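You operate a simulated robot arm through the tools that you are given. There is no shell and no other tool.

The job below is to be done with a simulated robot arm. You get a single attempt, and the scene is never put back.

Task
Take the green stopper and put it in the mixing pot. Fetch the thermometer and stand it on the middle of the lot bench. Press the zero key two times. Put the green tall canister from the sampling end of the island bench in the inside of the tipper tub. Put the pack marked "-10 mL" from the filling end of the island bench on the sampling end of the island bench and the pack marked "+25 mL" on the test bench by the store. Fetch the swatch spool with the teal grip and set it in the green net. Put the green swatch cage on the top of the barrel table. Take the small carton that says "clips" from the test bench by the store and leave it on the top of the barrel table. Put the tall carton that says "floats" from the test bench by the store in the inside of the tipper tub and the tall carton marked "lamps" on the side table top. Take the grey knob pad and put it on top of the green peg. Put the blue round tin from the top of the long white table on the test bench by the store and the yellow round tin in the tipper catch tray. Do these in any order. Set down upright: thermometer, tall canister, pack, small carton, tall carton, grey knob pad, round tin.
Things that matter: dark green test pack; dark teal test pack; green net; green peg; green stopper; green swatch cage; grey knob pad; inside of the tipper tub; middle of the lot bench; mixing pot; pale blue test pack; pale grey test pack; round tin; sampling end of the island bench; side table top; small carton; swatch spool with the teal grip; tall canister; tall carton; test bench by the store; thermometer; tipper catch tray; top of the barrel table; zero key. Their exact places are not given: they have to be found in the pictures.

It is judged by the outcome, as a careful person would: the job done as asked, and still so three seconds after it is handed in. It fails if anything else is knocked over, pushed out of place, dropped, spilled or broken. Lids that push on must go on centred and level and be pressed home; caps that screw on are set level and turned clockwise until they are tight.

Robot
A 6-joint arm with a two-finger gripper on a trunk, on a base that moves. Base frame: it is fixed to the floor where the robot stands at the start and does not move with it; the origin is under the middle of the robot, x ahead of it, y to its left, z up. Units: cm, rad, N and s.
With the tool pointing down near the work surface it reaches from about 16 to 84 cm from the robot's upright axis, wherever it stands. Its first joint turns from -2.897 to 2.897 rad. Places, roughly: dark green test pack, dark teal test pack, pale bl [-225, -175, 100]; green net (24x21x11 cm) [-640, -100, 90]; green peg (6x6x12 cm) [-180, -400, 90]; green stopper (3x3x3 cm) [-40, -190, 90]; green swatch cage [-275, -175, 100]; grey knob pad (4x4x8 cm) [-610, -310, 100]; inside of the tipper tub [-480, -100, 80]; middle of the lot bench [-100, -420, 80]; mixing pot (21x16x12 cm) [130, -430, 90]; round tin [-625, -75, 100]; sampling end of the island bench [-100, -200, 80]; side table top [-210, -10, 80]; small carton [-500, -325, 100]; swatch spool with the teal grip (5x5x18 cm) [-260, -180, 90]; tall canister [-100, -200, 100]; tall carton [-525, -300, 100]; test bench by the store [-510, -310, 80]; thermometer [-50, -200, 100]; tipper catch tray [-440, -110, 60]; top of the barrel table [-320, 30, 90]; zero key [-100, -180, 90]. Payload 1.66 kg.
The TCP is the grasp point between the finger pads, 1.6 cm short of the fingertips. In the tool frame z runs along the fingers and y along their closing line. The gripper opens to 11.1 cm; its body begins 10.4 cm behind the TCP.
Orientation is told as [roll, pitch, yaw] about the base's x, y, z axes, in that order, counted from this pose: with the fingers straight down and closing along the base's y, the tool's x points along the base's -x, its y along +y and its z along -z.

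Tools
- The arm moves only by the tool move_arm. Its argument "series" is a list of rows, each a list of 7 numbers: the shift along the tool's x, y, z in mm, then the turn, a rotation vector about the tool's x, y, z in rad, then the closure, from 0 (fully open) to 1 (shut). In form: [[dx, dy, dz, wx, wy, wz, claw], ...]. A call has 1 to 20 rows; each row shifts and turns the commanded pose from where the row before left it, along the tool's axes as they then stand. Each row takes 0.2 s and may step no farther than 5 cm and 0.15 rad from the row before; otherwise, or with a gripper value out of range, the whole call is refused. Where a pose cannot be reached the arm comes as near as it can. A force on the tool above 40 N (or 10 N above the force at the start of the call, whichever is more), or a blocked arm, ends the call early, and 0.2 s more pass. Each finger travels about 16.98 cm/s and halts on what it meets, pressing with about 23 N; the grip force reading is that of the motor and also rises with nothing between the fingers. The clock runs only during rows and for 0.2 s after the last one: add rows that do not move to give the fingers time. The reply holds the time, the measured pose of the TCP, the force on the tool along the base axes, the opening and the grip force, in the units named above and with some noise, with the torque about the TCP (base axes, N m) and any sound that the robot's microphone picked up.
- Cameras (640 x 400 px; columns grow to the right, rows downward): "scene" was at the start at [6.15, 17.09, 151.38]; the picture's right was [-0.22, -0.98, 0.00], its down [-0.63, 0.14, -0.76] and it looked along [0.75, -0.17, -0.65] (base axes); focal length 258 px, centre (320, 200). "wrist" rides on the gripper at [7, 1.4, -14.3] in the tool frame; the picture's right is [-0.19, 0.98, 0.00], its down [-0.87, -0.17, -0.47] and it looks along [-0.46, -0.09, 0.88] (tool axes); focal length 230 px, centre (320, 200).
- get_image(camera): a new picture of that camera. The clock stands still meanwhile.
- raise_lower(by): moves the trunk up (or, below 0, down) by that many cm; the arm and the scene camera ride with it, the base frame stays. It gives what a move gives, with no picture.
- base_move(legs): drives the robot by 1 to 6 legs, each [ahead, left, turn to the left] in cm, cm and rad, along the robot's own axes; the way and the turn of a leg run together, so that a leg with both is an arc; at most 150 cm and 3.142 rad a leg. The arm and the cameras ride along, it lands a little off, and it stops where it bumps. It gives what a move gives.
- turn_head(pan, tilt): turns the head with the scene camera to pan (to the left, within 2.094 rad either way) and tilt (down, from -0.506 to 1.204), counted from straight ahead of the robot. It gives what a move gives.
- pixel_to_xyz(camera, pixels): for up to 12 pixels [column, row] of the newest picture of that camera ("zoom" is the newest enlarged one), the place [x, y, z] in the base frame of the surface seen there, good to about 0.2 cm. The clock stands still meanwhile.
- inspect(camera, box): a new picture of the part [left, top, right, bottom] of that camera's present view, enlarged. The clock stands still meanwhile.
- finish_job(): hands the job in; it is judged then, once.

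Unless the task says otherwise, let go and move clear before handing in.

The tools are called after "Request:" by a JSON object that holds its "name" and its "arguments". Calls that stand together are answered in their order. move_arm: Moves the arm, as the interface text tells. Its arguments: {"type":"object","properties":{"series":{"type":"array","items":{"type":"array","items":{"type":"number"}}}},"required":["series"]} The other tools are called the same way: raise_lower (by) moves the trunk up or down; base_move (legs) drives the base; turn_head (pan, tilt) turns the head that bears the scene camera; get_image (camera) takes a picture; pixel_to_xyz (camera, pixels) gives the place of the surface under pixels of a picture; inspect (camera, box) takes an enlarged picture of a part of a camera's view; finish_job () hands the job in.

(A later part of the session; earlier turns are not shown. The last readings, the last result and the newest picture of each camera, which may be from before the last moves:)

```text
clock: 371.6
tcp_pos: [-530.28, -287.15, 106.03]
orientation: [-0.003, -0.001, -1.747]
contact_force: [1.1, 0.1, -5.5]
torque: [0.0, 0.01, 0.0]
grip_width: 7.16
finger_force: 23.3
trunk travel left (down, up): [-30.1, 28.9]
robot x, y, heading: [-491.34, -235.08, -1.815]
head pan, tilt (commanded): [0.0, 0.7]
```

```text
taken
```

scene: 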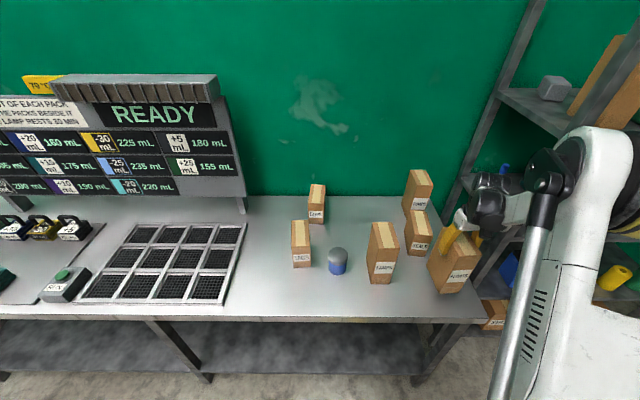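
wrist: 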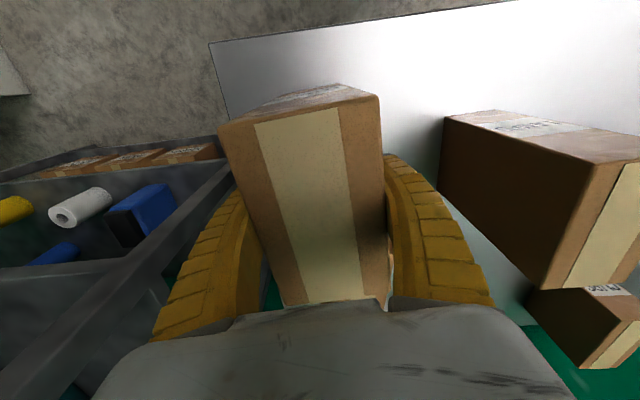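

FLOATS is held (5.5 N). I'll lift it well above LAMPS, swing it in, and drive back to the tipper tub.

Request:
{"name": "move_arm", "arguments": {"series": [[0, 0, -45, 0, 0, 0, 1], [0, 0, -45, 0, 0, 0, 1], [0, 0, -45, 0, 0, 0, 1], [0, 0, -45, 0, 0, 0, 1], [0, 0, -45, 0, 0, 0, 1], [0, 0, -40, 0, 0, 0, 1], [23, 37.6, 0, 0, 0, 0, 1], [23, 37.6, 0, 0, 0, 0, 1], [23, 37.6, 0, 0, 0, 0, 1], [23, 37.6, 0, 0, 0, 0, 1], [23, 37.6, 0, 0, 0, 0, 1], [23, 37.6, 0, 0, 0, 0, 1], [23, 37.6, 0, 0, 0, 0, 1], [0, 0, 0, 0, 0, 0, 1]]}}

Request:
{"name": "get_image", "arguments": {"camera": "scene"}}

```text
clock: 374.6
tcp_pos: [-501.44, -276.04, 132.4]
orientation: [-0.003, -0.001, -1.747]
contact_force: [0.2, 0.3, -5.1]
torque: [0.01, -0.02, 0.01]
grip_width: 7.15
finger_force: 23.3
trunk travel left (down, up): [-30.1, 28.9]
robot x, y, heading: [-491.52, -235.01, -1.814]
head pan, tilt (commanded): [0.0, 0.7]
```

```text
taken
```

scene: 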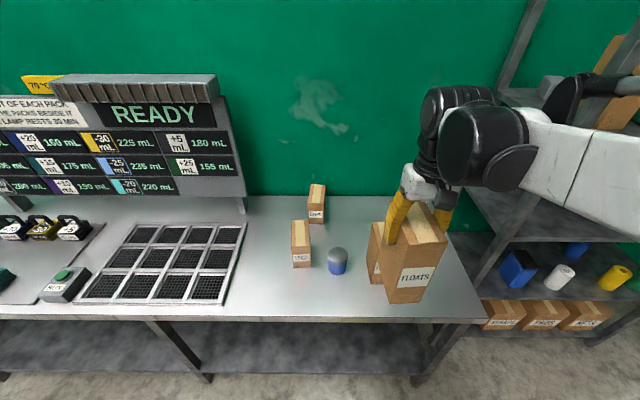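

I'll turn round and drive up to the tub as before, keeping the carton high over the lever.

Request:
{"name": "base_move", "arguments": {"legs": [[0, 0, -2.85], [50, -17, 0]]}}

Request:
{"name": "turn_head", "arguments": {"pan": 0.0, "tilt": 0.85}}

Request:
{"name": "get_image", "arguments": {"camera": "scene"}}

```text
clock: 384.4
tcp_pos: [-477.17, -142.79, 132.42]
orientation: [-0.001, 0.001, 1.669]
contact_force: [0.4, 0.5, -4.6]
torque: [-0.1, 0.03, 0.01]
grip_width: 7.13
finger_force: 22.7
trunk travel left (down, up): [-30.1, 28.9]
robot x, y, heading: [-475.52, -184.79, 1.601]
head pan, tilt (commanded): [0.0, 0.7]
```

```text
clock: 385.1
tcp_pos: [-477.07, -142.85, 132.37]
orientation: [-0.002, 0.0, 1.67]
contact_force: [0.4, 0.7, -4.9]
torque: [-0.03, 0.0, 0.0]
grip_width: 7.15
finger_force: 22.9
trunk travel left (down, up): [-30.1, 28.9]
robot x, y, heading: [-475.65, -184.76, 1.608]
head pan, tilt (commanded): [0.0, 0.85]
```

```text
taken
```

scene: 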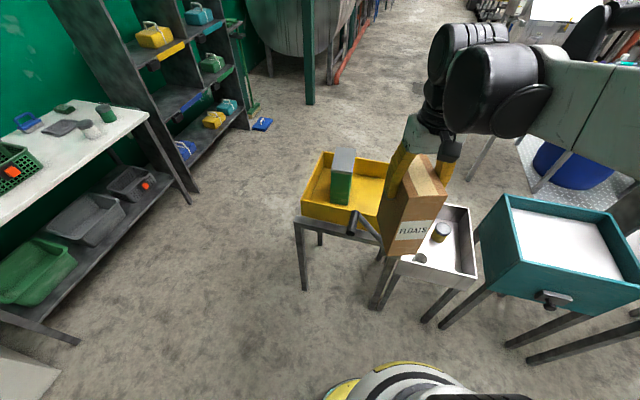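

I'll drive 17 cm closer and rotate the carton to match the tub.

Request:
{"name": "base_move", "arguments": {"legs": [[17, 0, 0]]}}

Request:
{"name": "move_arm", "arguments": {"series": [[0, 0, 0, 0, 0, 0.09, 1], [0, 0, 0, 0, 0, 0.09, 1], [0, 0, 0, 0, 0, 0.085, 1], [0, 0, 0, 0, 0, 0, 1]]}}

Request:
{"name": "get_image", "arguments": {"camera": "scene"}}

Request:
{"name": "pixel_to_xyz", "arguments": {"camera": "scene", "pixels": [[320, 200], [340, 160], [360, 200], [350, 230]]}}

```text
clock: 386.5
tcp_pos: [-477.55, -125.61, 132.45]
orientation: [-0.002, 0.001, 1.665]
contact_force: [0.3, 0.4, -4.9]
torque: [-0.04, -0.01, 0.0]
grip_width: 7.12
finger_force: 23.1
trunk travel left (down, up): [-30.1, 28.9]
robot x, y, heading: [-476.16, -167.61, 1.598]
head pan, tilt (commanded): [0.0, 0.85]
```

```text
clock: 387.5
tcp_pos: [-477.5, -125.79, 132.4]
orientation: [-0.001, 0.0, 1.4]
contact_force: [-0.3, 0.8, -5.1]
torque: [-0.04, 0.03, 0.03]
grip_width: 7.12
finger_force: 22.7
trunk travel left (down, up): [-30.1, 28.9]
robot x, y, heading: [-476.23, -167.69, 1.596]
head pan, tilt (commanded): [0.0, 0.85]
```

```text
taken
```

scene: 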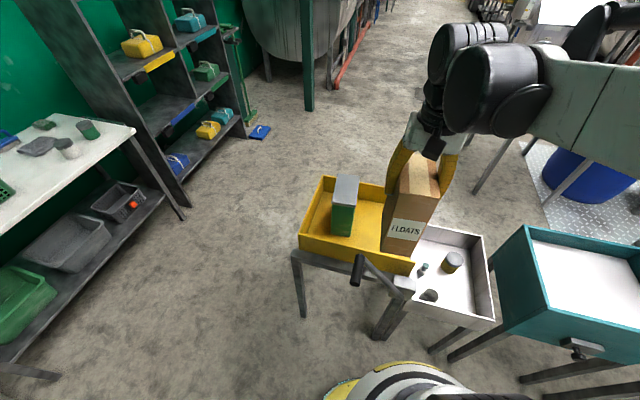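

```text
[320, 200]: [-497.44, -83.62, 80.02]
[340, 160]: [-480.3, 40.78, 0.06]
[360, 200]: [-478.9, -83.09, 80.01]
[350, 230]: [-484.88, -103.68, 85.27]
```

I'll move over (-471.5,-98), clear of the canister, and lower most of the way.

Request:
{"name": "move_arm", "arguments": {"series": [[-47.4, -2, 0, 0, 0, 0, 1], [-47.4, -2, 0, 0, 0, 0, 1], [-47.4, -2, 0, 0, 0, 0, 1], [-47.4, -2, 0, 0, 0, 0, 1], [-47.4, -2, 0, 0, 0, 0, 1], [-47.4, -2, 0, 0, 0, 0, 1], [0, 0, 45, 0, 0, 0, 1], [0, 0, 45, 0, 0, 0, 1], [0, 0, 45, 0, 0, 0, 1], [0, 0, 45, 0, 0, 0, 1], [0, 0, 0, 0, 0, 0, 1]]}}

Request:
{"name": "get_image", "arguments": {"camera": "scene"}}

Request:
{"name": "get_image", "arguments": {"camera": "wrist"}}

```text
clock: 389.9
tcp_pos: [-471.44, -98.12, 114.37]
orientation: [-0.001, 0.0, 1.401]
contact_force: [0.1, -0.9, -5.9]
torque: [-0.02, 0.01, -0.01]
grip_width: 7.14
finger_force: 23.0
trunk travel left (down, up): [-30.1, 28.9]
robot x, y, heading: [-476.11, -167.93, 1.599]
head pan, tilt (commanded): [0.0, 0.85]
```

```text
taken
```

scene: 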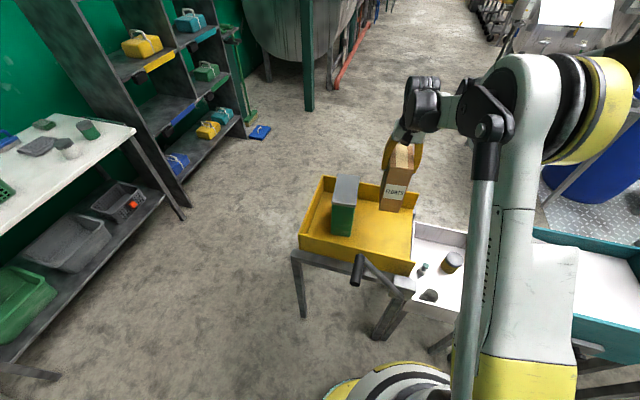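

```text
taken
```

wrist: 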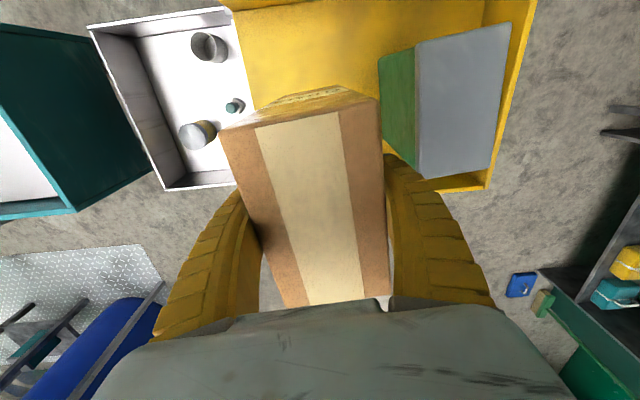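

I'll check the canister's nearest side against the finger's path.

Request:
{"name": "pixel_to_xyz", "arguments": {"camera": "wrist", "pixels": [[416, 43], [420, 176], [382, 60], [400, 140], [225, 100], [300, 20], [480, 188], [250, 110]]}}

```text
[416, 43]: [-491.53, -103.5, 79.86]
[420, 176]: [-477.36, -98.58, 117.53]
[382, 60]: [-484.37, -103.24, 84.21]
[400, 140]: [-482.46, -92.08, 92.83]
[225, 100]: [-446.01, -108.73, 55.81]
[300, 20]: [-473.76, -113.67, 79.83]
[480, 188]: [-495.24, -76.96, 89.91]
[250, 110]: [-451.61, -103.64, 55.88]
```

The canister's side is at x≈-483, 5 cm clear of the finger. I'll lower to the tub floor.

Request:
{"name": "move_arm", "arguments": {"series": [[0, 0, 45, 0, 0, 0, 1], [0, 0, 45, 0, 0, 0, 1], [0, 0, 45, 0, 0, 0, 1], [0, 0, 25, 0, 0, 0, 1], [0, 0, 5, 0, 0, 0, 1], [0, 0, 3, 0, 0, 0, 1], [0, 0, 0, 0, 0, 0, 1]]}}

```text
clock: 391.5
tcp_pos: [-471.3, -98.02, 97.6]
orientation: [-0.002, 0.0, 1.4]
contact_force: [0.8, 0.2, -4.7]
torque: [0.0, 0.02, 0.02]
grip_width: 7.16
finger_force: 23.0
trunk travel left (down, up): [-30.1, 28.9]
robot x, y, heading: [-476.04, -167.84, 1.599]
head pan, tilt (commanded): [0.0, 0.85]
```

Request:
{"name": "move_arm", "arguments": {"series": [[0, 0, 2, 0, 0, 0, 1], [0, 0, 2, 0, 0, 0, 1], [0, 0, 1, 0, 0, 0, 1], [0, 0, 0, 0, 0, 0, 1]]}}

```text
clock: 392.5
tcp_pos: [-471.37, -97.89, 97.12]
orientation: [-0.003, 0.0, 1.4]
contact_force: [-0.2, 0.4, -5.0]
torque: [0.02, 0.0, 0.03]
grip_width: 7.13
finger_force: 23.1
trunk travel left (down, up): [-30.1, 28.9]
robot x, y, heading: [-476.1, -167.81, 1.598]
head pan, tilt (commanded): [0.0, 0.85]
```

Request:
{"name": "move_arm", "arguments": {"series": [[0, 0, 1, 0, 0, 0, 1], [0, 0, 1, 0, 0, 0, 1], [0, 0, 0, 0, 0, 0, 1]]}}

```text
clock: 393.3
tcp_pos: [-471.28, -97.92, 97.01]
orientation: [-0.002, -0.001, 1.401]
contact_force: [1.4, 0.9, -5.1]
torque: [0.02, -0.02, -0.01]
grip_width: 7.13
finger_force: 22.3
trunk travel left (down, up): [-30.1, 28.9]
robot x, y, heading: [-476.12, -167.91, 1.597]
head pan, tilt (commanded): [0.0, 0.85]
```

Request:
{"name": "move_arm", "arguments": {"series": [[0, 0, 1, 0, 0, 0, 1], [0, 0, 1, 0, 0, 0, 1], [0, 0, 0, 0, 0, 0, 1]]}}

```text
clock: 394.1
tcp_pos: [-471.32, -98.16, 96.89]
orientation: [-0.001, -0.001, 1.401]
contact_force: [1.1, 3.3, 5.1]
torque: [0.14, 0.22, -0.09]
grip_width: 7.14
finger_force: 23.1
trunk travel left (down, up): [-30.1, 28.9]
robot x, y, heading: [-476.16, -168.1, 1.599]
head pan, tilt (commanded): [0.0, 0.85]
```

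It has landed (+5 N). I'll release and rise straight up.

Request:
{"name": "move_arm", "arguments": {"series": [[0, 0, 0, 0, 0, 0, 0.3], [0, 0, 0, 0, 0, 0, 0.25], [0, 0, 0, 0, 0, 0, 0.25], [0, 0, -20, 0, 0, 0, 0.25], [0, 0, -40, 0, 0, 0, 0.25], [0, 0, -45, 0, 0, 0, 0.25], [0, 0, -45, 0, 0, 0, 0.25], [0, 0, -45, 0, 0, 0, 0.25], [0, 0, -45, 0, 0, 0, 0.25], [0, 0, -45, 0, 0, 0, 0.25]]}}

Request:
{"name": "get_image", "arguments": {"camera": "wrist"}}

Request:
{"name": "get_image", "arguments": {"camera": "scene"}}

```text
clock: 396.3
tcp_pos: [-471.38, -97.86, 125.45]
orientation: [-0.001, -0.003, 1.403]
contact_force: [-0.9, 0.5, -0.2]
torque: [0.05, 0.02, 0.01]
grip_width: 8.45
finger_force: 0.4
trunk travel left (down, up): [-30.1, 28.9]
robot x, y, heading: [-476.09, -167.89, 1.596]
head pan, tilt (commanded): [0.0, 0.85]
```

```text
taken
```

wrist: 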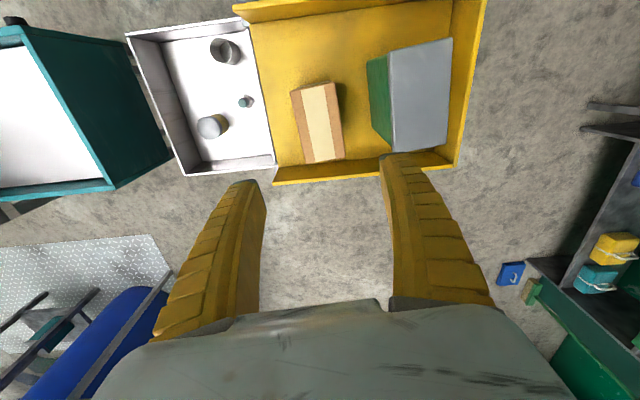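

```text
taken
```

scene: 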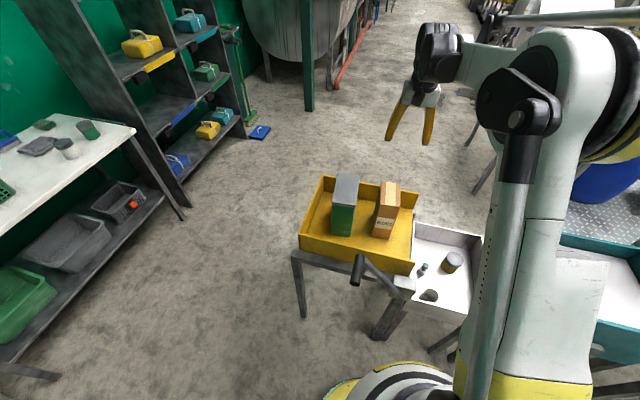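

Both canister and FLOATS stand upright in the tub. Next CLIPS from the test bench: I'll retract and drive back there.

Request:
{"name": "move_arm", "arguments": {"series": [[40, 0, 0, 0, 0, 0, 0.25], [40, 0, 0, 0, 0, 0, 0.25], [40, 0, 0, 0, 0, 0, 0.25], [40, 0, 0, 0, 0, 0, 0.25], [40, 0, 0, 0, 0, 0, 0.25], [40, 0, 0, 0, 0, 0, 0.25], [40, 0, 0, 0, 0, 0, 0.25], [0, 0, 0, 0, 0, -0.1, 0.25], [0, 0, 0, 0, 0, -0.1, 0.25]]}}

Request:
{"name": "base_move", "arguments": {"legs": [[-15, 0, 0], [0, 0, 2.85], [60, 7, 0]]}}

Request:
{"name": "turn_head", "arguments": {"pan": 0.0, "tilt": 0.8}}

Request:
{"name": "get_image", "arguments": {"camera": "scene"}}

```text
clock: 398.3
tcp_pos: [-476.22, -125.66, 125.27]
orientation: [-0.002, -0.001, 1.602]
contact_force: [0.1, 0.0, 0.0]
torque: [0.01, 0.02, 0.03]
grip_width: 8.45
finger_force: 0.8
trunk travel left (down, up): [-30.1, 28.9]
robot x, y, heading: [-476.18, -167.84, 1.6]
head pan, tilt (commanded): [0.0, 0.85]
```

```text
clock: 409.5
tcp_pos: [-494.59, -284.27, 125.21]
orientation: [-0.001, 0.0, -1.807]
contact_force: [0.5, 0.0, 0.1]
torque: [0.04, 0.05, 0.02]
grip_width: 8.47
finger_force: 0.9
trunk travel left (down, up): [-30.1, 28.9]
robot x, y, heading: [-483.57, -243.46, -1.812]
head pan, tilt (commanded): [0.0, 0.85]
```

```text
clock: 410.1
tcp_pos: [-494.42, -284.01, 125.32]
orientation: [-0.003, 0.002, -1.807]
contact_force: [1.4, 0.9, 0.7]
torque: [-0.01, 0.0, 0.03]
grip_width: 8.48
finger_force: 1.0
trunk travel left (down, up): [-30.1, 28.9]
robot x, y, heading: [-483.2, -243.0, -1.809]
head pan, tilt (commanded): [0.0, 0.799]
```

```text
taken
```

scene: 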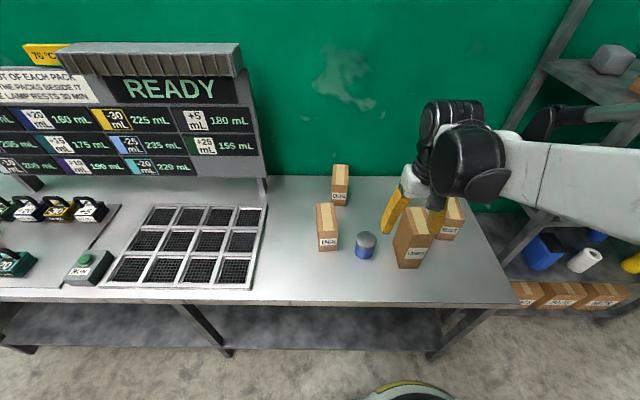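

CLIPS stands at the back (340,185). I'll move 13 cm closer and measure it and the wall behind.

Request:
{"name": "base_move", "arguments": {"legs": [[13, 0, 0]]}}

Request:
{"name": "get_image", "arguments": {"camera": "scene"}}

Request:
{"name": "inspect", "arguments": {"camera": "scene", "box": [290, 150, 450, 290]}}

```text
clock: 411.4
tcp_pos: [-497.28, -296.71, 125.26]
orientation: [-0.002, 0.0, -1.804]
contact_force: [0.9, -0.8, -1.5]
torque: [0.08, -0.01, 0.0]
grip_width: 8.45
finger_force: 0.4
trunk travel left (down, up): [-30.1, 28.9]
robot x, y, heading: [-486.44, -255.4, -1.807]
head pan, tilt (commanded): [0.0, 0.799]
```

```text
taken
```

scene: 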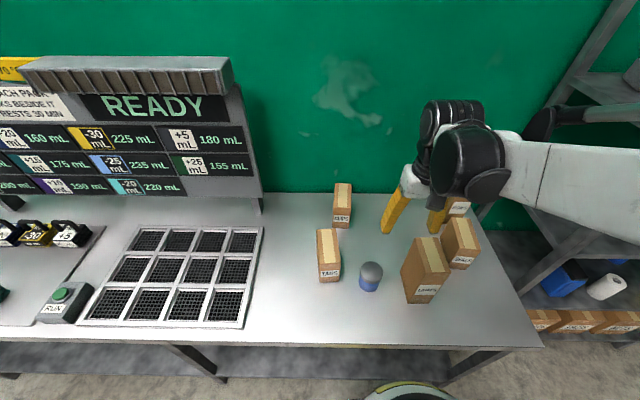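

```text
2.86 times, centred on (370, 220) of scene
```

zoom: 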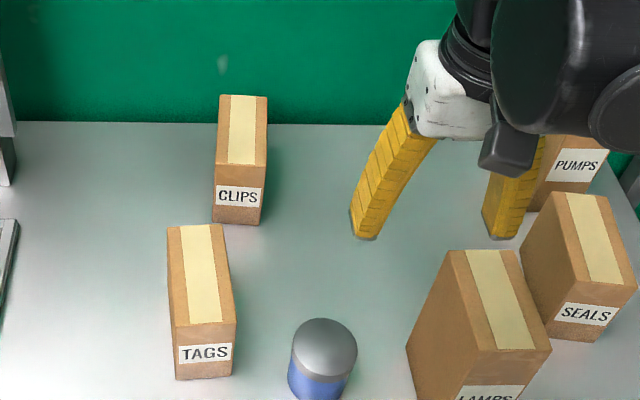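

Board hints "+25 mL" is the dark green colour and "-25 mL" pale blue; I'll confirm at the packs. Measuring CLIPS now.

Request:
{"name": "pixel_to_xyz", "arguments": {"camera": "zoom", "pixels": [[222, 100], [265, 101], [262, 182], [216, 180], [240, 140], [238, 220], [240, 110], [300, 126], [170, 228], [222, 226], [232, 318], [172, 322]]}}

```text
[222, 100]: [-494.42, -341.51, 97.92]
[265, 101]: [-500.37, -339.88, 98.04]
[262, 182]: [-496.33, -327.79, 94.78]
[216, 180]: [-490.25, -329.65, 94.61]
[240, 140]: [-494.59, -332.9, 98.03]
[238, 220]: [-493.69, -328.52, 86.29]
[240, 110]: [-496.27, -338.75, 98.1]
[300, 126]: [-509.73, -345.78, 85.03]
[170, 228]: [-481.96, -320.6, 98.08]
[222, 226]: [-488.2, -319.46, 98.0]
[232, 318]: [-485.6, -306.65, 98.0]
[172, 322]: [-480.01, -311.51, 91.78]
```

CLIPS top centre is (-495.5,-335.1,98), 6 cm wide. I'll align, move over it and come down partway.

Request:
{"name": "move_arm", "arguments": {"series": [[0, 0, 0, 0, 0, 0.045, 0.2], [-45.5, 15.4, 0, 0, 0, 0, 0.2], [-45.5, 15.4, 0, 0, 0, 0, 0.2], [-45.5, 15.4, 0, 0, 0, 0, 0.2], [-45.5, 15.4, 0, 0, 0, 0, 0.2], [-45.5, 15.4, 0, 0, 0, 0, 0.2], [-45.5, 15.4, 0, 0, 0, 0, 0.2], [-45.5, 15.4, 0, 0, 0, 0, 0.2], [-45.5, 15.4, 0, 0, 0, 0, 0.2], [0, 0, 45, 0, 0, 0, 0.2], [0, 0, 45, 0, 0, 0, 0.2], [0, 0, 45, 0, 0, 0, 0.2], [0, 0, 30, 0, 0, 0, 0.2], [0, 0, 0, 0, 0, 0, 0.2]]}}

Request:
{"name": "get_image", "arguments": {"camera": "wrist"}}

```text
clock: 414.4
tcp_pos: [-495.46, -335.06, 108.85]
orientation: [-0.002, -0.001, -1.848]
contact_force: [0.5, -0.8, 0.0]
torque: [0.01, -0.01, -0.01]
grip_width: 9.0
finger_force: 0.8
trunk travel left (down, up): [-30.1, 28.9]
robot x, y, heading: [-486.74, -255.7, -1.806]
head pan, tilt (commanded): [0.0, 0.799]
```

```text
taken
```

wrist: 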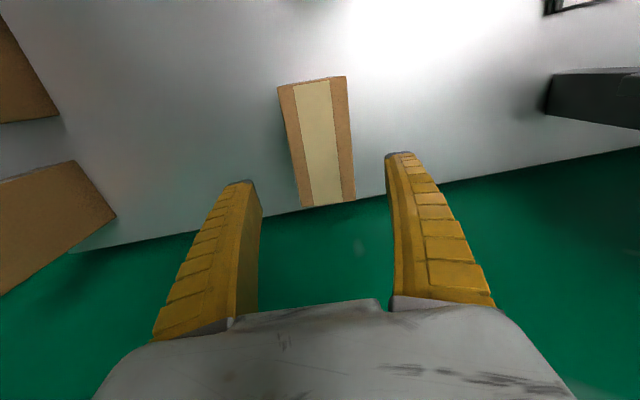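

CLIPS is centred laterally; I'll shift 6 mm toward me, descend to grip height and close.

Request:
{"name": "move_arm", "arguments": {"series": [[6, -1, 0, 0, 0, 0, 0.2], [0, 0, 45, 0, 0, 0, 0.2], [0, 0, 45, 0, 0, 0, 0.2], [0, 0, 55, 0, 0, 0, 0.2]]}}

Request:
{"name": "get_image", "arguments": {"camera": "wrist"}}

```text
refused: row 4 steps farther than a row can; nothing moved
```

```text
taken
```

wrist: 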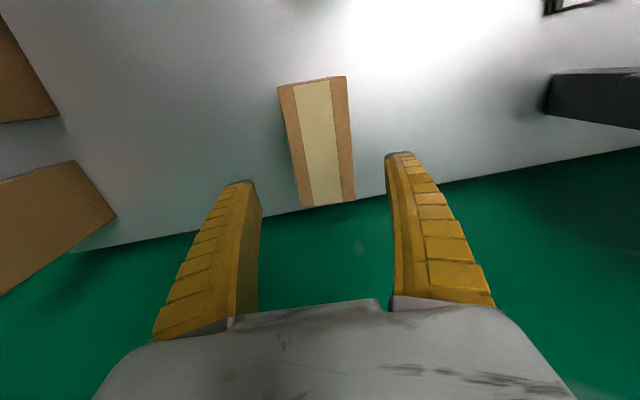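

The call was refused for one row over 5 cm; nothing moved. I'll redo it with smaller rows.

Request:
{"name": "move_arm", "arguments": {"series": [[6, -1, 0, 0, 0, 0, 0.2], [0, 0, 45, 0, 0, 0, 0.2], [0, 0, 45, 0, 0, 0, 0.2], [0, 0, 45, 0, 0, 0, 0.2], [0, 0, 10, 0, 0, 0, 0.2], [0, 0, 0, 0, 0, 0, 0.2]]}}

Request:
{"name": "get_image", "arguments": {"camera": "wrist"}}

```text
clock: 415.8
tcp_pos: [-495.47, -334.26, 94.3]
orientation: [-0.002, 0.0, -1.85]
contact_force: [0.6, -1.0, 0.0]
torque: [-0.04, 0.02, -0.02]
grip_width: 9.0
finger_force: 1.1
trunk travel left (down, up): [-30.1, 28.9]
robot x, y, heading: [-486.36, -255.74, -1.809]
head pan, tilt (commanded): [0.0, 0.799]
```

```text
taken
```

wrist: 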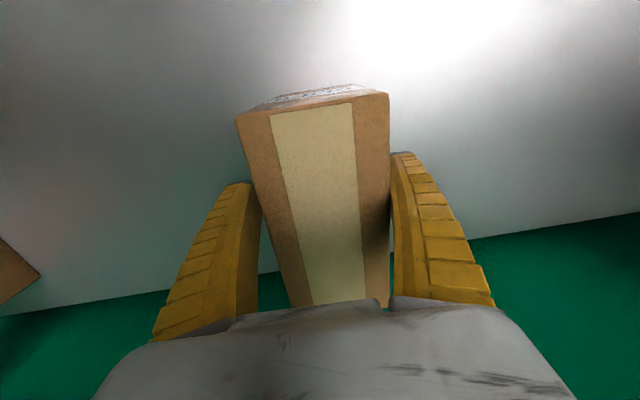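

The carton is between the fingers. I'll close and lift.

Request:
{"name": "move_arm", "arguments": {"series": [[0, 0, 0, 0, 0, 0, 0.4], [0, 0, 0, 0, 0, 0, 1], [0, 0, 0, 0, 0, 0, 1], [0, 0, -10, 0, 0, 0, 1], [0, 0, -45, 0, 0, 0, 1], [0, 0, -45, 0, 0, 0, 1], [0, 0, -45, 0, 0, 0, 1], [0, 0, -45, 0, 0, 0, 1], [0, 0, -45, 0, 0, 0, 1], [0, 0, -45, 0, 0, 0, 1], [0, 0, -45, 0, 0, 0, 1], [40, -10, 0, 0, 0, 0, 1], [40, -10, 0, 0, 0, 0, 1], [40, -10, 0, 0, 0, 0, 1], [40, -10, 0, 0, 0, 0, 1], [40, -10, 0, 0, 0, 0, 1], [40, -10, 0, 0, 0, 0, 1], [40, -10, 0, 0, 0, 0, 1], [40, -10, 0, 0, 0, 0, 1], [40, 0, 0, 0, 0, 0, 1]]}}

Request:
{"name": "get_image", "arguments": {"camera": "wrist"}}

Request:
{"name": "get_image", "arguments": {"camera": "scene"}}

```text
clock: 420.0
tcp_pos: [-493.43, -297.44, 126.82]
orientation: [0.0, -0.002, -1.848]
contact_force: [1.0, 0.3, -3.7]
torque: [-0.01, 0.02, -0.03]
grip_width: 6.95
finger_force: 22.9
trunk travel left (down, up): [-30.1, 28.9]
robot x, y, heading: [-486.13, -255.68, -1.809]
head pan, tilt (commanded): [0.0, 0.799]
```

```text
taken
```

wrist: 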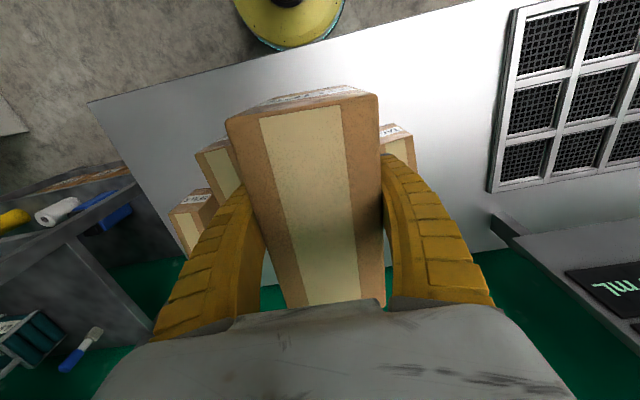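

```text
taken
```

scene: 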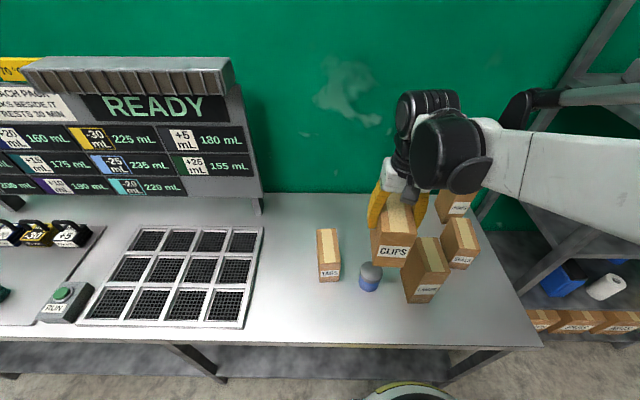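

CLIPS is held (3.7 N). I'll drive toward the passage between the tipper and the white table, then look for the barrel table.

Request:
{"name": "base_move", "arguments": {"legs": [[-20, 0, 0], [0, 0, -2.574], [84, 42, 0]]}}

Request:
{"name": "turn_head", "arguments": {"pan": -0.4, "tilt": 0.55}}

Request:
{"name": "get_image", "arguments": {"camera": "scene"}}

```text
clock: 432.2
tcp_pos: [-567.65, -132.02, 126.71]
orientation: [-0.002, -0.001, 1.885]
contact_force: [-0.8, 0.2, -3.2]
torque: [-0.04, -0.04, -0.01]
grip_width: 6.95
finger_force: 23.3
trunk travel left (down, up): [-30.1, 28.9]
robot x, y, heading: [-550.41, -170.91, 1.923]
head pan, tilt (commanded): [0.0, 0.799]
```

```text
clock: 433.0
tcp_pos: [-567.83, -132.05, 126.83]
orientation: [-0.002, 0.0, 1.885]
contact_force: [0.8, -0.3, -3.2]
torque: [-0.06, -0.02, 0.01]
grip_width: 6.97
finger_force: 22.7
trunk travel left (down, up): [-30.1, 28.9]
robot x, y, heading: [-549.96, -170.68, 1.93]
head pan, tilt (commanded): [-0.4, 0.55]
```

```text
taken
```

scene: 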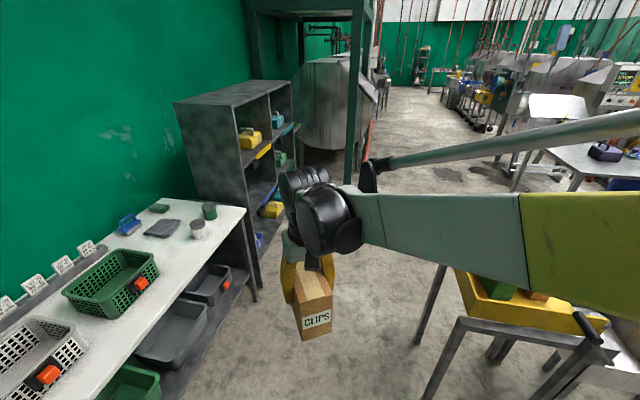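

The passage between white table/shelf and tipper is open. I'll measure its bounds and the green post.

Request:
{"name": "pixel_to_xyz", "arguments": {"camera": "scene", "pixels": [[258, 287], [355, 185], [256, 300], [418, 340], [425, 190], [515, 185], [560, 165], [400, 230], [340, 180], [310, 210]]}}

Request:
{"name": "turn_head", "arguments": {"pan": -0.9, "tilt": 0.5}}

Request:
{"name": "get_image", "arguments": {"camera": "scene"}}

```text
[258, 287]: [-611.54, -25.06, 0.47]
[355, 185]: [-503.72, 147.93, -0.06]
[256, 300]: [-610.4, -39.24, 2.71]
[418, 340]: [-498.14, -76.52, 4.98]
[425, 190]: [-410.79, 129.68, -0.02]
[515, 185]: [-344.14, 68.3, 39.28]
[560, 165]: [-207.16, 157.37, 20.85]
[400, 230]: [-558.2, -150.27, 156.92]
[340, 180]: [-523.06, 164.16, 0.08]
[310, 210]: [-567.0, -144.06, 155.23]
```

```text
clock: 434.0
tcp_pos: [-567.75, -132.02, 126.71]
orientation: [-0.002, 0.001, 1.884]
contact_force: [0.0, -0.3, -2.7]
torque: [-0.02, -0.05, 0.03]
grip_width: 6.94
finger_force: 23.5
trunk travel left (down, up): [-30.1, 28.9]
robot x, y, heading: [-550.09, -170.56, 1.926]
head pan, tilt (commanded): [-0.901, 0.499]
```

```text
taken
```

scene: 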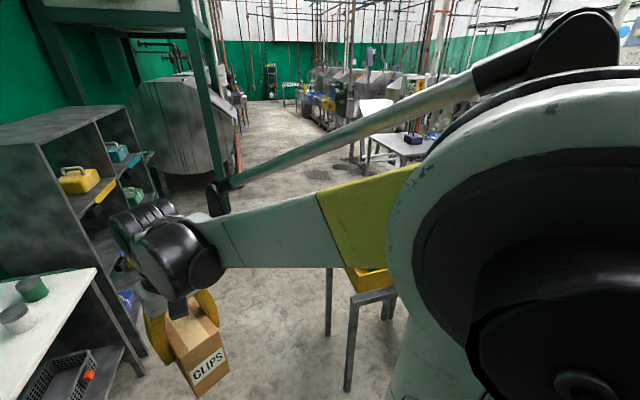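

I'll drive through the passage to y≈-20, then turn to face +x and look for the barrel table.

Request:
{"name": "base_move", "arguments": {"legs": [[71, -25, 0], [71, -25, 0], [0, 0, -1.7]]}}

Request:
{"name": "turn_head", "arguments": {"pan": 0.0, "tilt": 0.55}}

Request:
{"name": "get_image", "arguments": {"camera": "scene"}}

```text
clock: 445.7
tcp_pos: [-513.14, -7.22, 126.75]
orientation: [0.0, 0.0, 0.212]
contact_force: [0.2, 0.1, -3.2]
torque: [0.0, 0.01, 0.01]
grip_width: 6.94
finger_force: 23.3
trunk travel left (down, up): [-30.1, 28.9]
robot x, y, heading: [-553.39, -20.99, 0.257]
head pan, tilt (commanded): [-0.901, 0.499]
```

```text
clock: 446.9
tcp_pos: [-513.19, -7.25, 126.82]
orientation: [-0.002, 0.0, 0.214]
contact_force: [0.0, -0.2, -2.7]
torque: [0.0, 0.03, 0.04]
grip_width: 6.92
finger_force: 22.7
trunk travel left (down, up): [-30.1, 28.9]
robot x, y, heading: [-553.27, -20.82, 0.259]
head pan, tilt (commanded): [0.0, 0.55]
```

```text
taken
```

scene: 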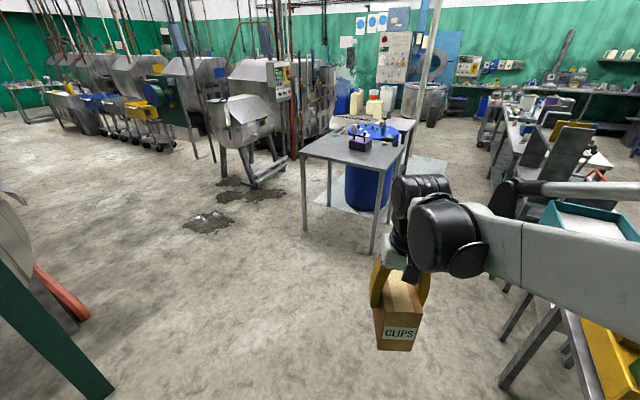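

The table with the blue barrel is at (355,155). I'll measure its corners and contents.

Request:
{"name": "inspect", "arguments": {"camera": "scene", "box": [280, 90, 440, 220]}}

Request:
{"name": "pixel_to_xyz", "arguments": {"camera": "scene", "pixels": [[302, 155], [378, 170], [345, 133], [305, 228], [373, 250], [360, 140], [400, 150], [350, 150], [330, 150], [385, 130], [375, 205], [413, 125]]}}

```text
3.08 times, centred on (360, 155) of scene
```

zoom: 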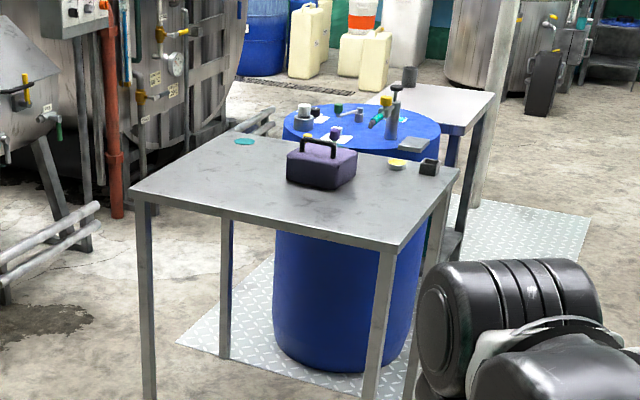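

```text
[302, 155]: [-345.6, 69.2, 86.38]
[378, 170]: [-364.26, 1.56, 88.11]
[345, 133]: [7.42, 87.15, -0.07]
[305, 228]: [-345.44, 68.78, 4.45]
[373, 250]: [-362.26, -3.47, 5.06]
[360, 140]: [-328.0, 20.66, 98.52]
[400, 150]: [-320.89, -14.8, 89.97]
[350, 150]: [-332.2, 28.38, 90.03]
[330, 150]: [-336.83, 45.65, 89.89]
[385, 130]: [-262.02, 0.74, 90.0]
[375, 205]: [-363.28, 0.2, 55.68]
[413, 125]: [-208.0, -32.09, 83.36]
```

The table top is z=90 with corners (-345.6,69) and (-364,1.6) on this side and a purple case at (-328,21). I'll drive up to it.

Request:
{"name": "base_move", "arguments": {"legs": [[100, 20, 0], [45, 6, 0], [0, 0, -0.53]]}}

Request:
{"name": "turn_head", "arguments": {"pan": 0.0, "tilt": 0.75}}

Request:
{"name": "get_image", "arguments": {"camera": "scene"}}

```text
clock: 455.9
tcp_pos: [-379.14, 31.52, 126.71]
orientation: [-0.001, 0.0, -0.318]
contact_force: [-0.2, 0.8, -2.6]
torque: [0.03, 0.02, 0.02]
grip_width: 6.92
finger_force: 22.4
trunk travel left (down, up): [-30.1, 28.9]
robot x, y, heading: [-420.61, 39.88, -0.276]
head pan, tilt (commanded): [0.0, 0.55]
```

```text
clock: 456.7
tcp_pos: [-379.07, 31.42, 126.66]
orientation: [-0.003, 0.0, -0.318]
contact_force: [-0.2, 0.0, -2.5]
torque: [-0.02, 0.01, -0.01]
grip_width: 6.88
finger_force: 23.5
trunk travel left (down, up): [-30.1, 28.9]
robot x, y, heading: [-420.71, 40.21, -0.274]
head pan, tilt (commanded): [0.0, 0.75]
```

```text
taken
```

scene: 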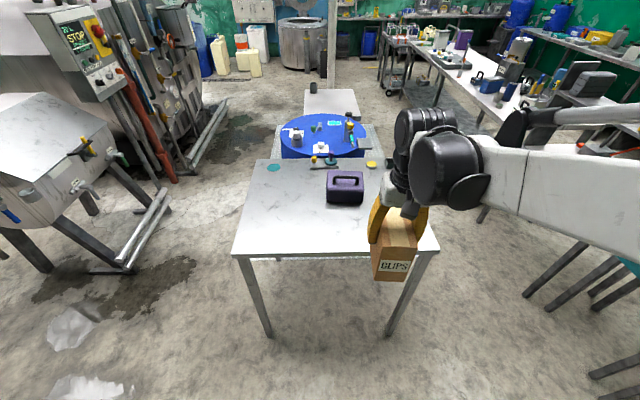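

The table has free space on its left half (270–310,180–230) and near right. I'll measure candidate spots.

Request:
{"name": "pixel_to_xyz", "arguments": {"camera": "scene", "pixels": [[290, 215], [280, 190], [300, 190], [270, 235], [237, 250], [435, 246], [256, 161], [380, 160], [345, 185], [330, 200], [362, 200], [350, 230]]}}

```text
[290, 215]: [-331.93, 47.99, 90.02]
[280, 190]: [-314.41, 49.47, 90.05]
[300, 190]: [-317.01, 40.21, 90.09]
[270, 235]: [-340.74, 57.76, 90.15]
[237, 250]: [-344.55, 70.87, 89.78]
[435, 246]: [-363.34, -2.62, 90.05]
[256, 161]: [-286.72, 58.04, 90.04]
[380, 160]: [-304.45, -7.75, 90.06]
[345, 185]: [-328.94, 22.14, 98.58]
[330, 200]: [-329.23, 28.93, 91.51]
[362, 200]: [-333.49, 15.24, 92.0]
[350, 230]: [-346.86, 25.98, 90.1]
```

Table centre is (-325,30). I'll put CLIPS at about (-324,48), left of the purple case, leaving the near side for the cage. Driving 30 cm closer.

Request:
{"name": "base_move", "arguments": {"legs": [[30, 0, 0]]}}

```text
clock: 458.8
tcp_pos: [-349.79, 23.21, 126.71]
orientation: [-0.001, 0.001, -0.317]
contact_force: [1.1, -0.6, -2.7]
torque: [0.03, 0.05, -0.02]
grip_width: 6.93
finger_force: 22.7
trunk travel left (down, up): [-30.1, 28.9]
robot x, y, heading: [-391.47, 31.75, -0.271]
head pan, tilt (commanded): [0.0, 0.75]
```

I'll swing CLIPS over the spot and lower to just above the table.

Request:
{"name": "move_arm", "arguments": {"series": [[-21, 39.5, 0, 0, 0, 0, 1], [-21, 39.5, 0, 0, 0, 0, 1], [-21, 39.5, 0, 0, 0, 0, 1], [-21, 39.5, 0, 0, 0, 0, 1], [-21, 39.5, 0, 0, 0, 0, 1], [-21, 39.5, 0, 0, 0, 0, 1], [-21, 39.5, 0, 0, 0, 0, 1], [-21, 39.5, 0, 0, 0, 0, 1], [0, 0, 45, 0, 0, 0, 1], [0, 0, 45, 0, 0, 0, 1], [0, 0, 45, 0, 0, 0, 1], [0, 0, 45, 0, 0, 0, 1], [0, 0, 45, 0, 0, 0, 1], [0, 0, 0, 0, 0, 0, 1]]}}

Request:
{"name": "get_image", "arguments": {"camera": "scene"}}

Request:
{"name": "get_image", "arguments": {"camera": "wrist"}}

```text
clock: 461.8
tcp_pos: [-323.79, 48.08, 104.3]
orientation: [-0.001, 0.0, -0.319]
contact_force: [-0.6, 0.3, -1.9]
torque: [-0.01, 0.07, -0.03]
grip_width: 6.89
finger_force: 22.7
trunk travel left (down, up): [-30.1, 28.9]
robot x, y, heading: [-391.66, 31.54, -0.273]
head pan, tilt (commanded): [0.0, 0.75]
```

```text
taken
```

scene: 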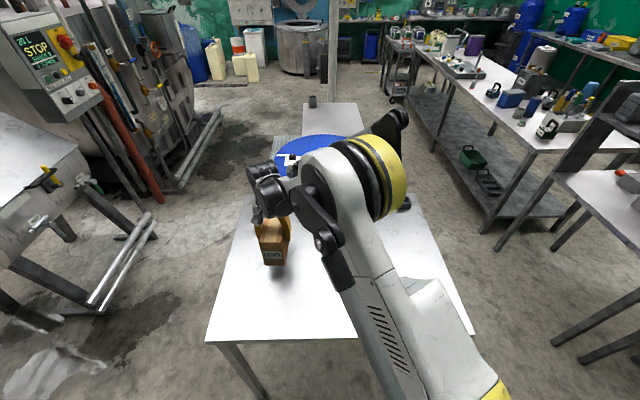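

```text
taken
```

wrist: 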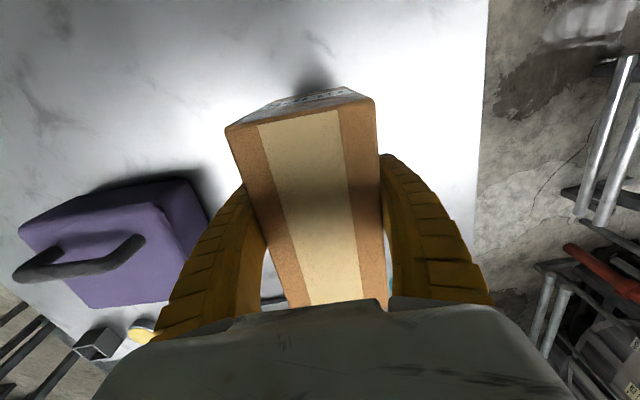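

Clear of the purple case by about 10 cm. I'll lower onto the table.

Request:
{"name": "move_arm", "arguments": {"series": [[0, 0, 40, 0, 0, 0, 1], [0, 0, 5, 0, 0, 0, 1], [0, 0, 2, 0, 0, 0, 1], [0, 0, 0, 0, 0, 0, 1]]}}

```text
clock: 462.8
tcp_pos: [-323.93, 48.17, 99.65]
orientation: [-0.002, -0.001, -0.318]
contact_force: [-0.6, 0.3, -2.6]
torque: [0.01, 0.01, 0.0]
grip_width: 6.9
finger_force: 23.4
trunk travel left (down, up): [-30.1, 28.9]
robot x, y, heading: [-391.6, 31.93, -0.276]
head pan, tilt (commanded): [0.0, 0.75]
```

Request:
{"name": "move_arm", "arguments": {"series": [[0, 0, 1.5, 0, 0, 0, 1], [0, 0, 1.5, 0, 0, 0, 1], [0, 0, 0, 0, 0, 0, 1]]}}

```text
clock: 463.6
tcp_pos: [-323.98, 48.24, 99.36]
orientation: [0.001, -0.003, -0.318]
contact_force: [5.5, 2.5, 13.7]
torque: [0.19, -0.2, -0.02]
grip_width: 6.88
finger_force: 22.9
trunk travel left (down, up): [-30.1, 28.9]
robot x, y, heading: [-391.67, 32.13, -0.272]
head pan, tilt (commanded): [0.0, 0.75]
```

CLIPS is on the table. I'll release and rise.

Request:
{"name": "move_arm", "arguments": {"series": [[0, 0, -1, 0, 0, 0, 1], [0, 0, 0, 0, 0, 0, 0.3], [0, 0, 0, 0, 0, 0, 0.22], [0, 0, 0, 0, 0, 0, 0.22], [0, 0, -20, 0, 0, 0, 0.22], [0, 0, -40, 0, 0, 0, 0.22], [0, 0, -45, 0, 0, 0, 0.22], [0, 0, -45, 0, 0, 0, 0.22], [0, 0, -45, 0, 0, 0, 0.22], [0, 0, -45, 0, 0, 0, 0.22], [0, 0, -30, 0, 0, 0, 0.22]]}}

Request:
{"name": "get_image", "arguments": {"camera": "wrist"}}

```text
clock: 465.9
tcp_pos: [-323.95, 47.96, 126.4]
orientation: [-0.002, -0.004, -0.318]
contact_force: [-0.2, 0.1, 0.2]
torque: [-0.02, 0.01, 0.0]
grip_width: 8.77
finger_force: 0.1
trunk travel left (down, up): [-30.1, 28.9]
robot x, y, heading: [-391.43, 32.03, -0.28]
head pan, tilt (commanded): [0.0, 0.75]
```

```text
taken
```

wrist: 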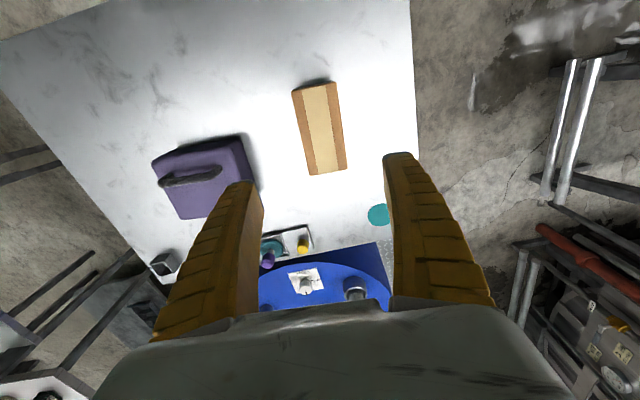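

CLIPS stands upright on the barrel table. Next the green swatch cage: I'll retract, back off and look toward the island's filling end.

Request:
{"name": "move_arm", "arguments": {"series": [[26, -31, 0, 0, 0, 0, 0.22], [26, -31, 0, 0, 0, 0, 0.22], [26, -31, 0, 0, 0, 0, 0.22], [26, -31, 0, 0, 0, 0, 0.22], [26, -31, 0, 0, 0, 0, 0.22], [26, -31, 0, 0, 0, 0, 0.22], [26, -31, 0, 0, 0, 0, 0.22], [26, -31, 0, 0, 0, -0.045, 0.22]]}}

Request:
{"name": "base_move", "arguments": {"legs": [[-30, 0, 0], [0, 0, -0.8]]}}

Request:
{"name": "turn_head", "arguments": {"pan": 0.1, "tilt": 0.55}}

Request:
{"name": "get_image", "arguments": {"camera": "scene"}}

```text
clock: 467.8
tcp_pos: [-351.68, 31.03, 126.44]
orientation: [-0.002, -0.001, -0.273]
contact_force: [-0.4, 0.2, -0.4]
torque: [0.0, -0.02, 0.02]
grip_width: 8.77
finger_force: 0.8
trunk travel left (down, up): [-30.1, 28.9]
robot x, y, heading: [-391.74, 32.14, -0.273]
head pan, tilt (commanded): [0.0, 0.75]
```

```text
clock: 471.9
tcp_pos: [-393.52, 9.97, 126.48]
orientation: [-0.002, 0.0, -1.099]
contact_force: [0.4, 0.0, -0.4]
torque: [-0.01, -0.02, -0.01]
grip_width: 8.77
finger_force: 0.4
trunk travel left (down, up): [-30.1, 28.9]
robot x, y, heading: [-419.99, 40.12, -1.102]
head pan, tilt (commanded): [0.0, 0.75]
```

```text
clock: 472.6
tcp_pos: [-393.51, 10.08, 126.43]
orientation: [-0.001, -0.001, -1.099]
contact_force: [-0.7, 0.1, -0.2]
torque: [0.02, 0.01, 0.06]
grip_width: 8.79
finger_force: 0.6
trunk travel left (down, up): [-30.1, 28.9]
robot x, y, heading: [-419.88, 39.51, -1.098]
head pan, tilt (commanded): [0.099, 0.55]
```

```text
taken
```

scene: 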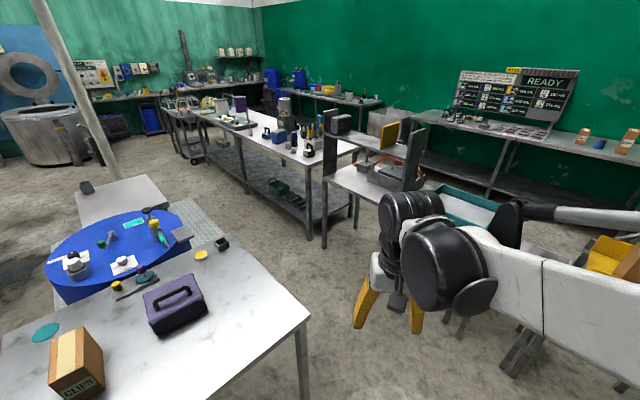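

I see the filling end of the island (300,150) and the press table (370,180). I'll enlarge to find the green swatch cage and teal-grip spool.

Request:
{"name": "inspect", "arguments": {"camera": "scene", "box": [220, 90, 440, 250]}}

Request:
{"name": "pixel_to_xyz", "arguments": {"camera": "scene", "pixels": [[305, 235], [325, 245], [350, 215], [292, 160], [318, 135], [385, 180], [335, 175], [440, 220], [400, 300], [310, 165]]}}

```text
2.50 times, centred on (330, 170) of scene
```

zoom: 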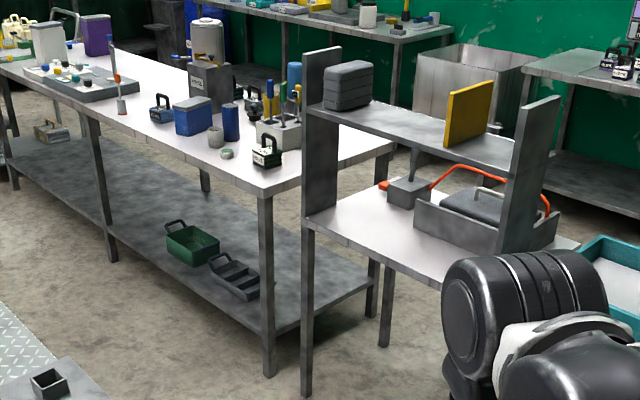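

```text
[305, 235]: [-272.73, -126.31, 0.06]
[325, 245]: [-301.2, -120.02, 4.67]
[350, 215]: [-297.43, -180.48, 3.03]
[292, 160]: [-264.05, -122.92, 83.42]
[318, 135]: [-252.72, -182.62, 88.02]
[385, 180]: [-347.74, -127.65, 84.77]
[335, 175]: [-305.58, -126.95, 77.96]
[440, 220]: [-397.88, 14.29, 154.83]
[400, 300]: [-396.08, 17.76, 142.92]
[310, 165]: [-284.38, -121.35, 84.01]
```

The press table's upright panel stands near (-301,-120), so I'll keep the arm clear of it while driving to the front of the filling end.

Request:
{"name": "base_move", "arguments": {"legs": [[87, -22, 0], [44, 60, 0], [37, 47, 0], [0, 0, -0.69]]}}

Request:
{"name": "turn_head", "arguments": {"pan": 0.0, "tilt": 0.7}}

Request:
{"name": "get_image", "arguments": {"camera": "scene"}}

```text
clock: 485.7
tcp_pos: [-264.99, -108.01, 126.28]
orientation: [-0.002, 0.0, -1.744]
contact_force: [0.3, 0.1, 1.0]
torque: [0.02, -0.01, -0.03]
grip_width: 8.78
finger_force: 0.7
trunk travel left (down, up): [-30.1, 28.9]
robot x, y, heading: [-268.01, -68.11, -1.745]
head pan, tilt (commanded): [0.099, 0.55]
```

```text
clock: 486.4
tcp_pos: [-265.01, -107.97, 126.43]
orientation: [-0.001, 0.0, -1.743]
contact_force: [0.3, -0.3, -0.4]
torque: [-0.01, -0.01, 0.01]
grip_width: 8.79
finger_force: 0.8
trunk travel left (down, up): [-30.1, 28.9]
robot x, y, heading: [-268.06, -68.31, -1.747]
head pan, tilt (commanded): [0.0, 0.7]
```

```text
taken
```

scene: 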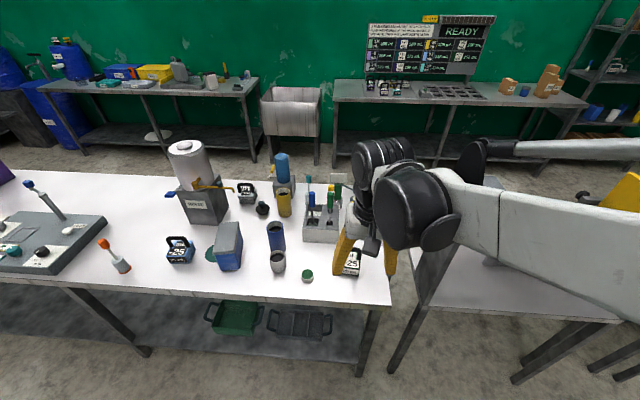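

Request:
{"name": "inspect", "arguments": {"camera": "scene", "box": [150, 130, 370, 310]}}

Request:
{"name": "inspect", "arguments": {"camera": "scene", "box": [180, 270, 400, 380]}}

Request:
{"name": "get_image", "arguments": {"camera": "wrist"}}

```text
2.22 times, centred on (260, 220) of scene
```

zoom: 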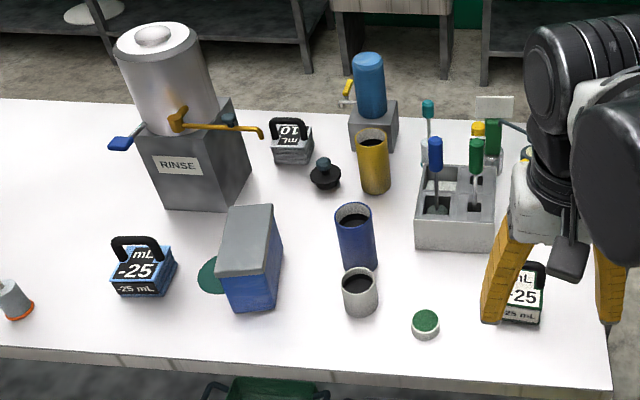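

```text
2.91 times, centred on (290, 325) of scene
```

zoom: 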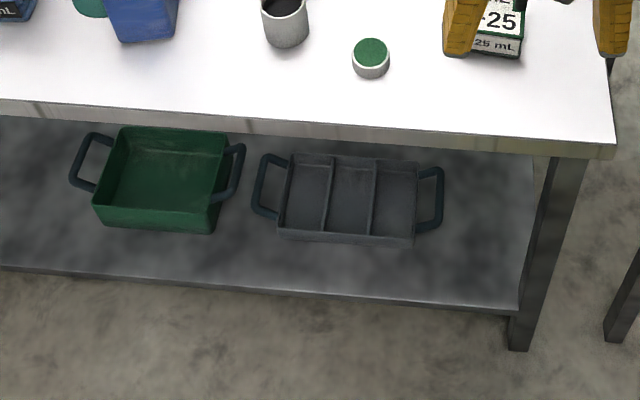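

```text
taken
```

wrist: 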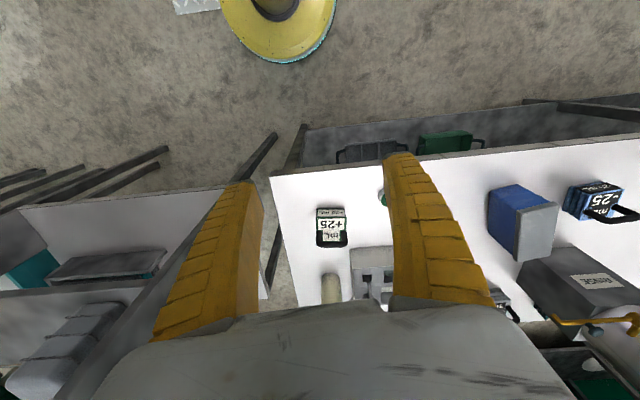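

The dark green pack is "+25 mL" and the pale blue is "-25 mL". Behind the rack of rods is a green-capped cylinder (zoom (493,130)); I'll swing the arm aside to see it.

Request:
{"name": "move_arm", "arguments": {"series": [[0, 45, -15, 0, 0, 0, 0.22], [0, 45, -15, 0, 0, 0, 0.22], [0, 45, -15, 0, 0, 0, 0.22], [0, 45, -15, 0, 0, 0, 0.22], [0, 45, 0, 0, 0, 0, 0.22], [0, 45, 0, 0, 0, 0, 0.22]]}}

Request:
{"name": "turn_head", "arguments": {"pan": -0.25, "tilt": 0.7}}

Request:
{"name": "get_image", "arguments": {"camera": "scene"}}

```text
clock: 487.8
tcp_pos: [-238.05, -112.6, 132.24]
orientation: [-0.002, 0.001, -1.742]
contact_force: [0.1, -1.3, 0.5]
torque: [0.03, 0.04, 0.0]
grip_width: 8.81
finger_force: 0.2
trunk travel left (down, up): [-30.1, 28.9]
robot x, y, heading: [-268.23, -68.22, -1.746]
head pan, tilt (commanded): [0.0, 0.7]
```

```text
clock: 488.6
tcp_pos: [-238.2, -112.41, 132.13]
orientation: [-0.003, 0.001, -1.743]
contact_force: [0.6, -0.5, 1.1]
torque: [0.01, 0.02, -0.04]
grip_width: 8.75
finger_force: 0.4
trunk travel left (down, up): [-30.1, 28.9]
robot x, y, heading: [-267.77, -67.95, -1.747]
head pan, tilt (commanded): [-0.25, 0.7]
```

```text
taken
```

scene: 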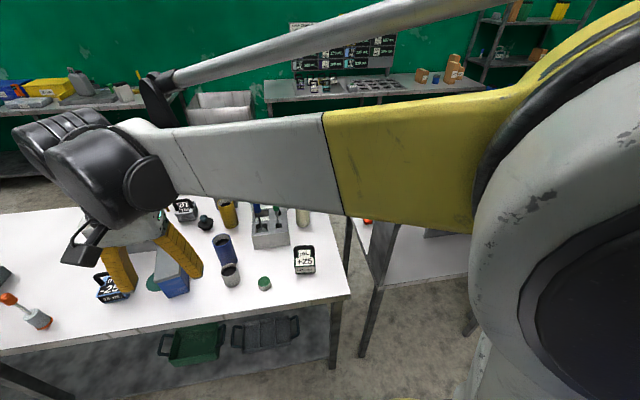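

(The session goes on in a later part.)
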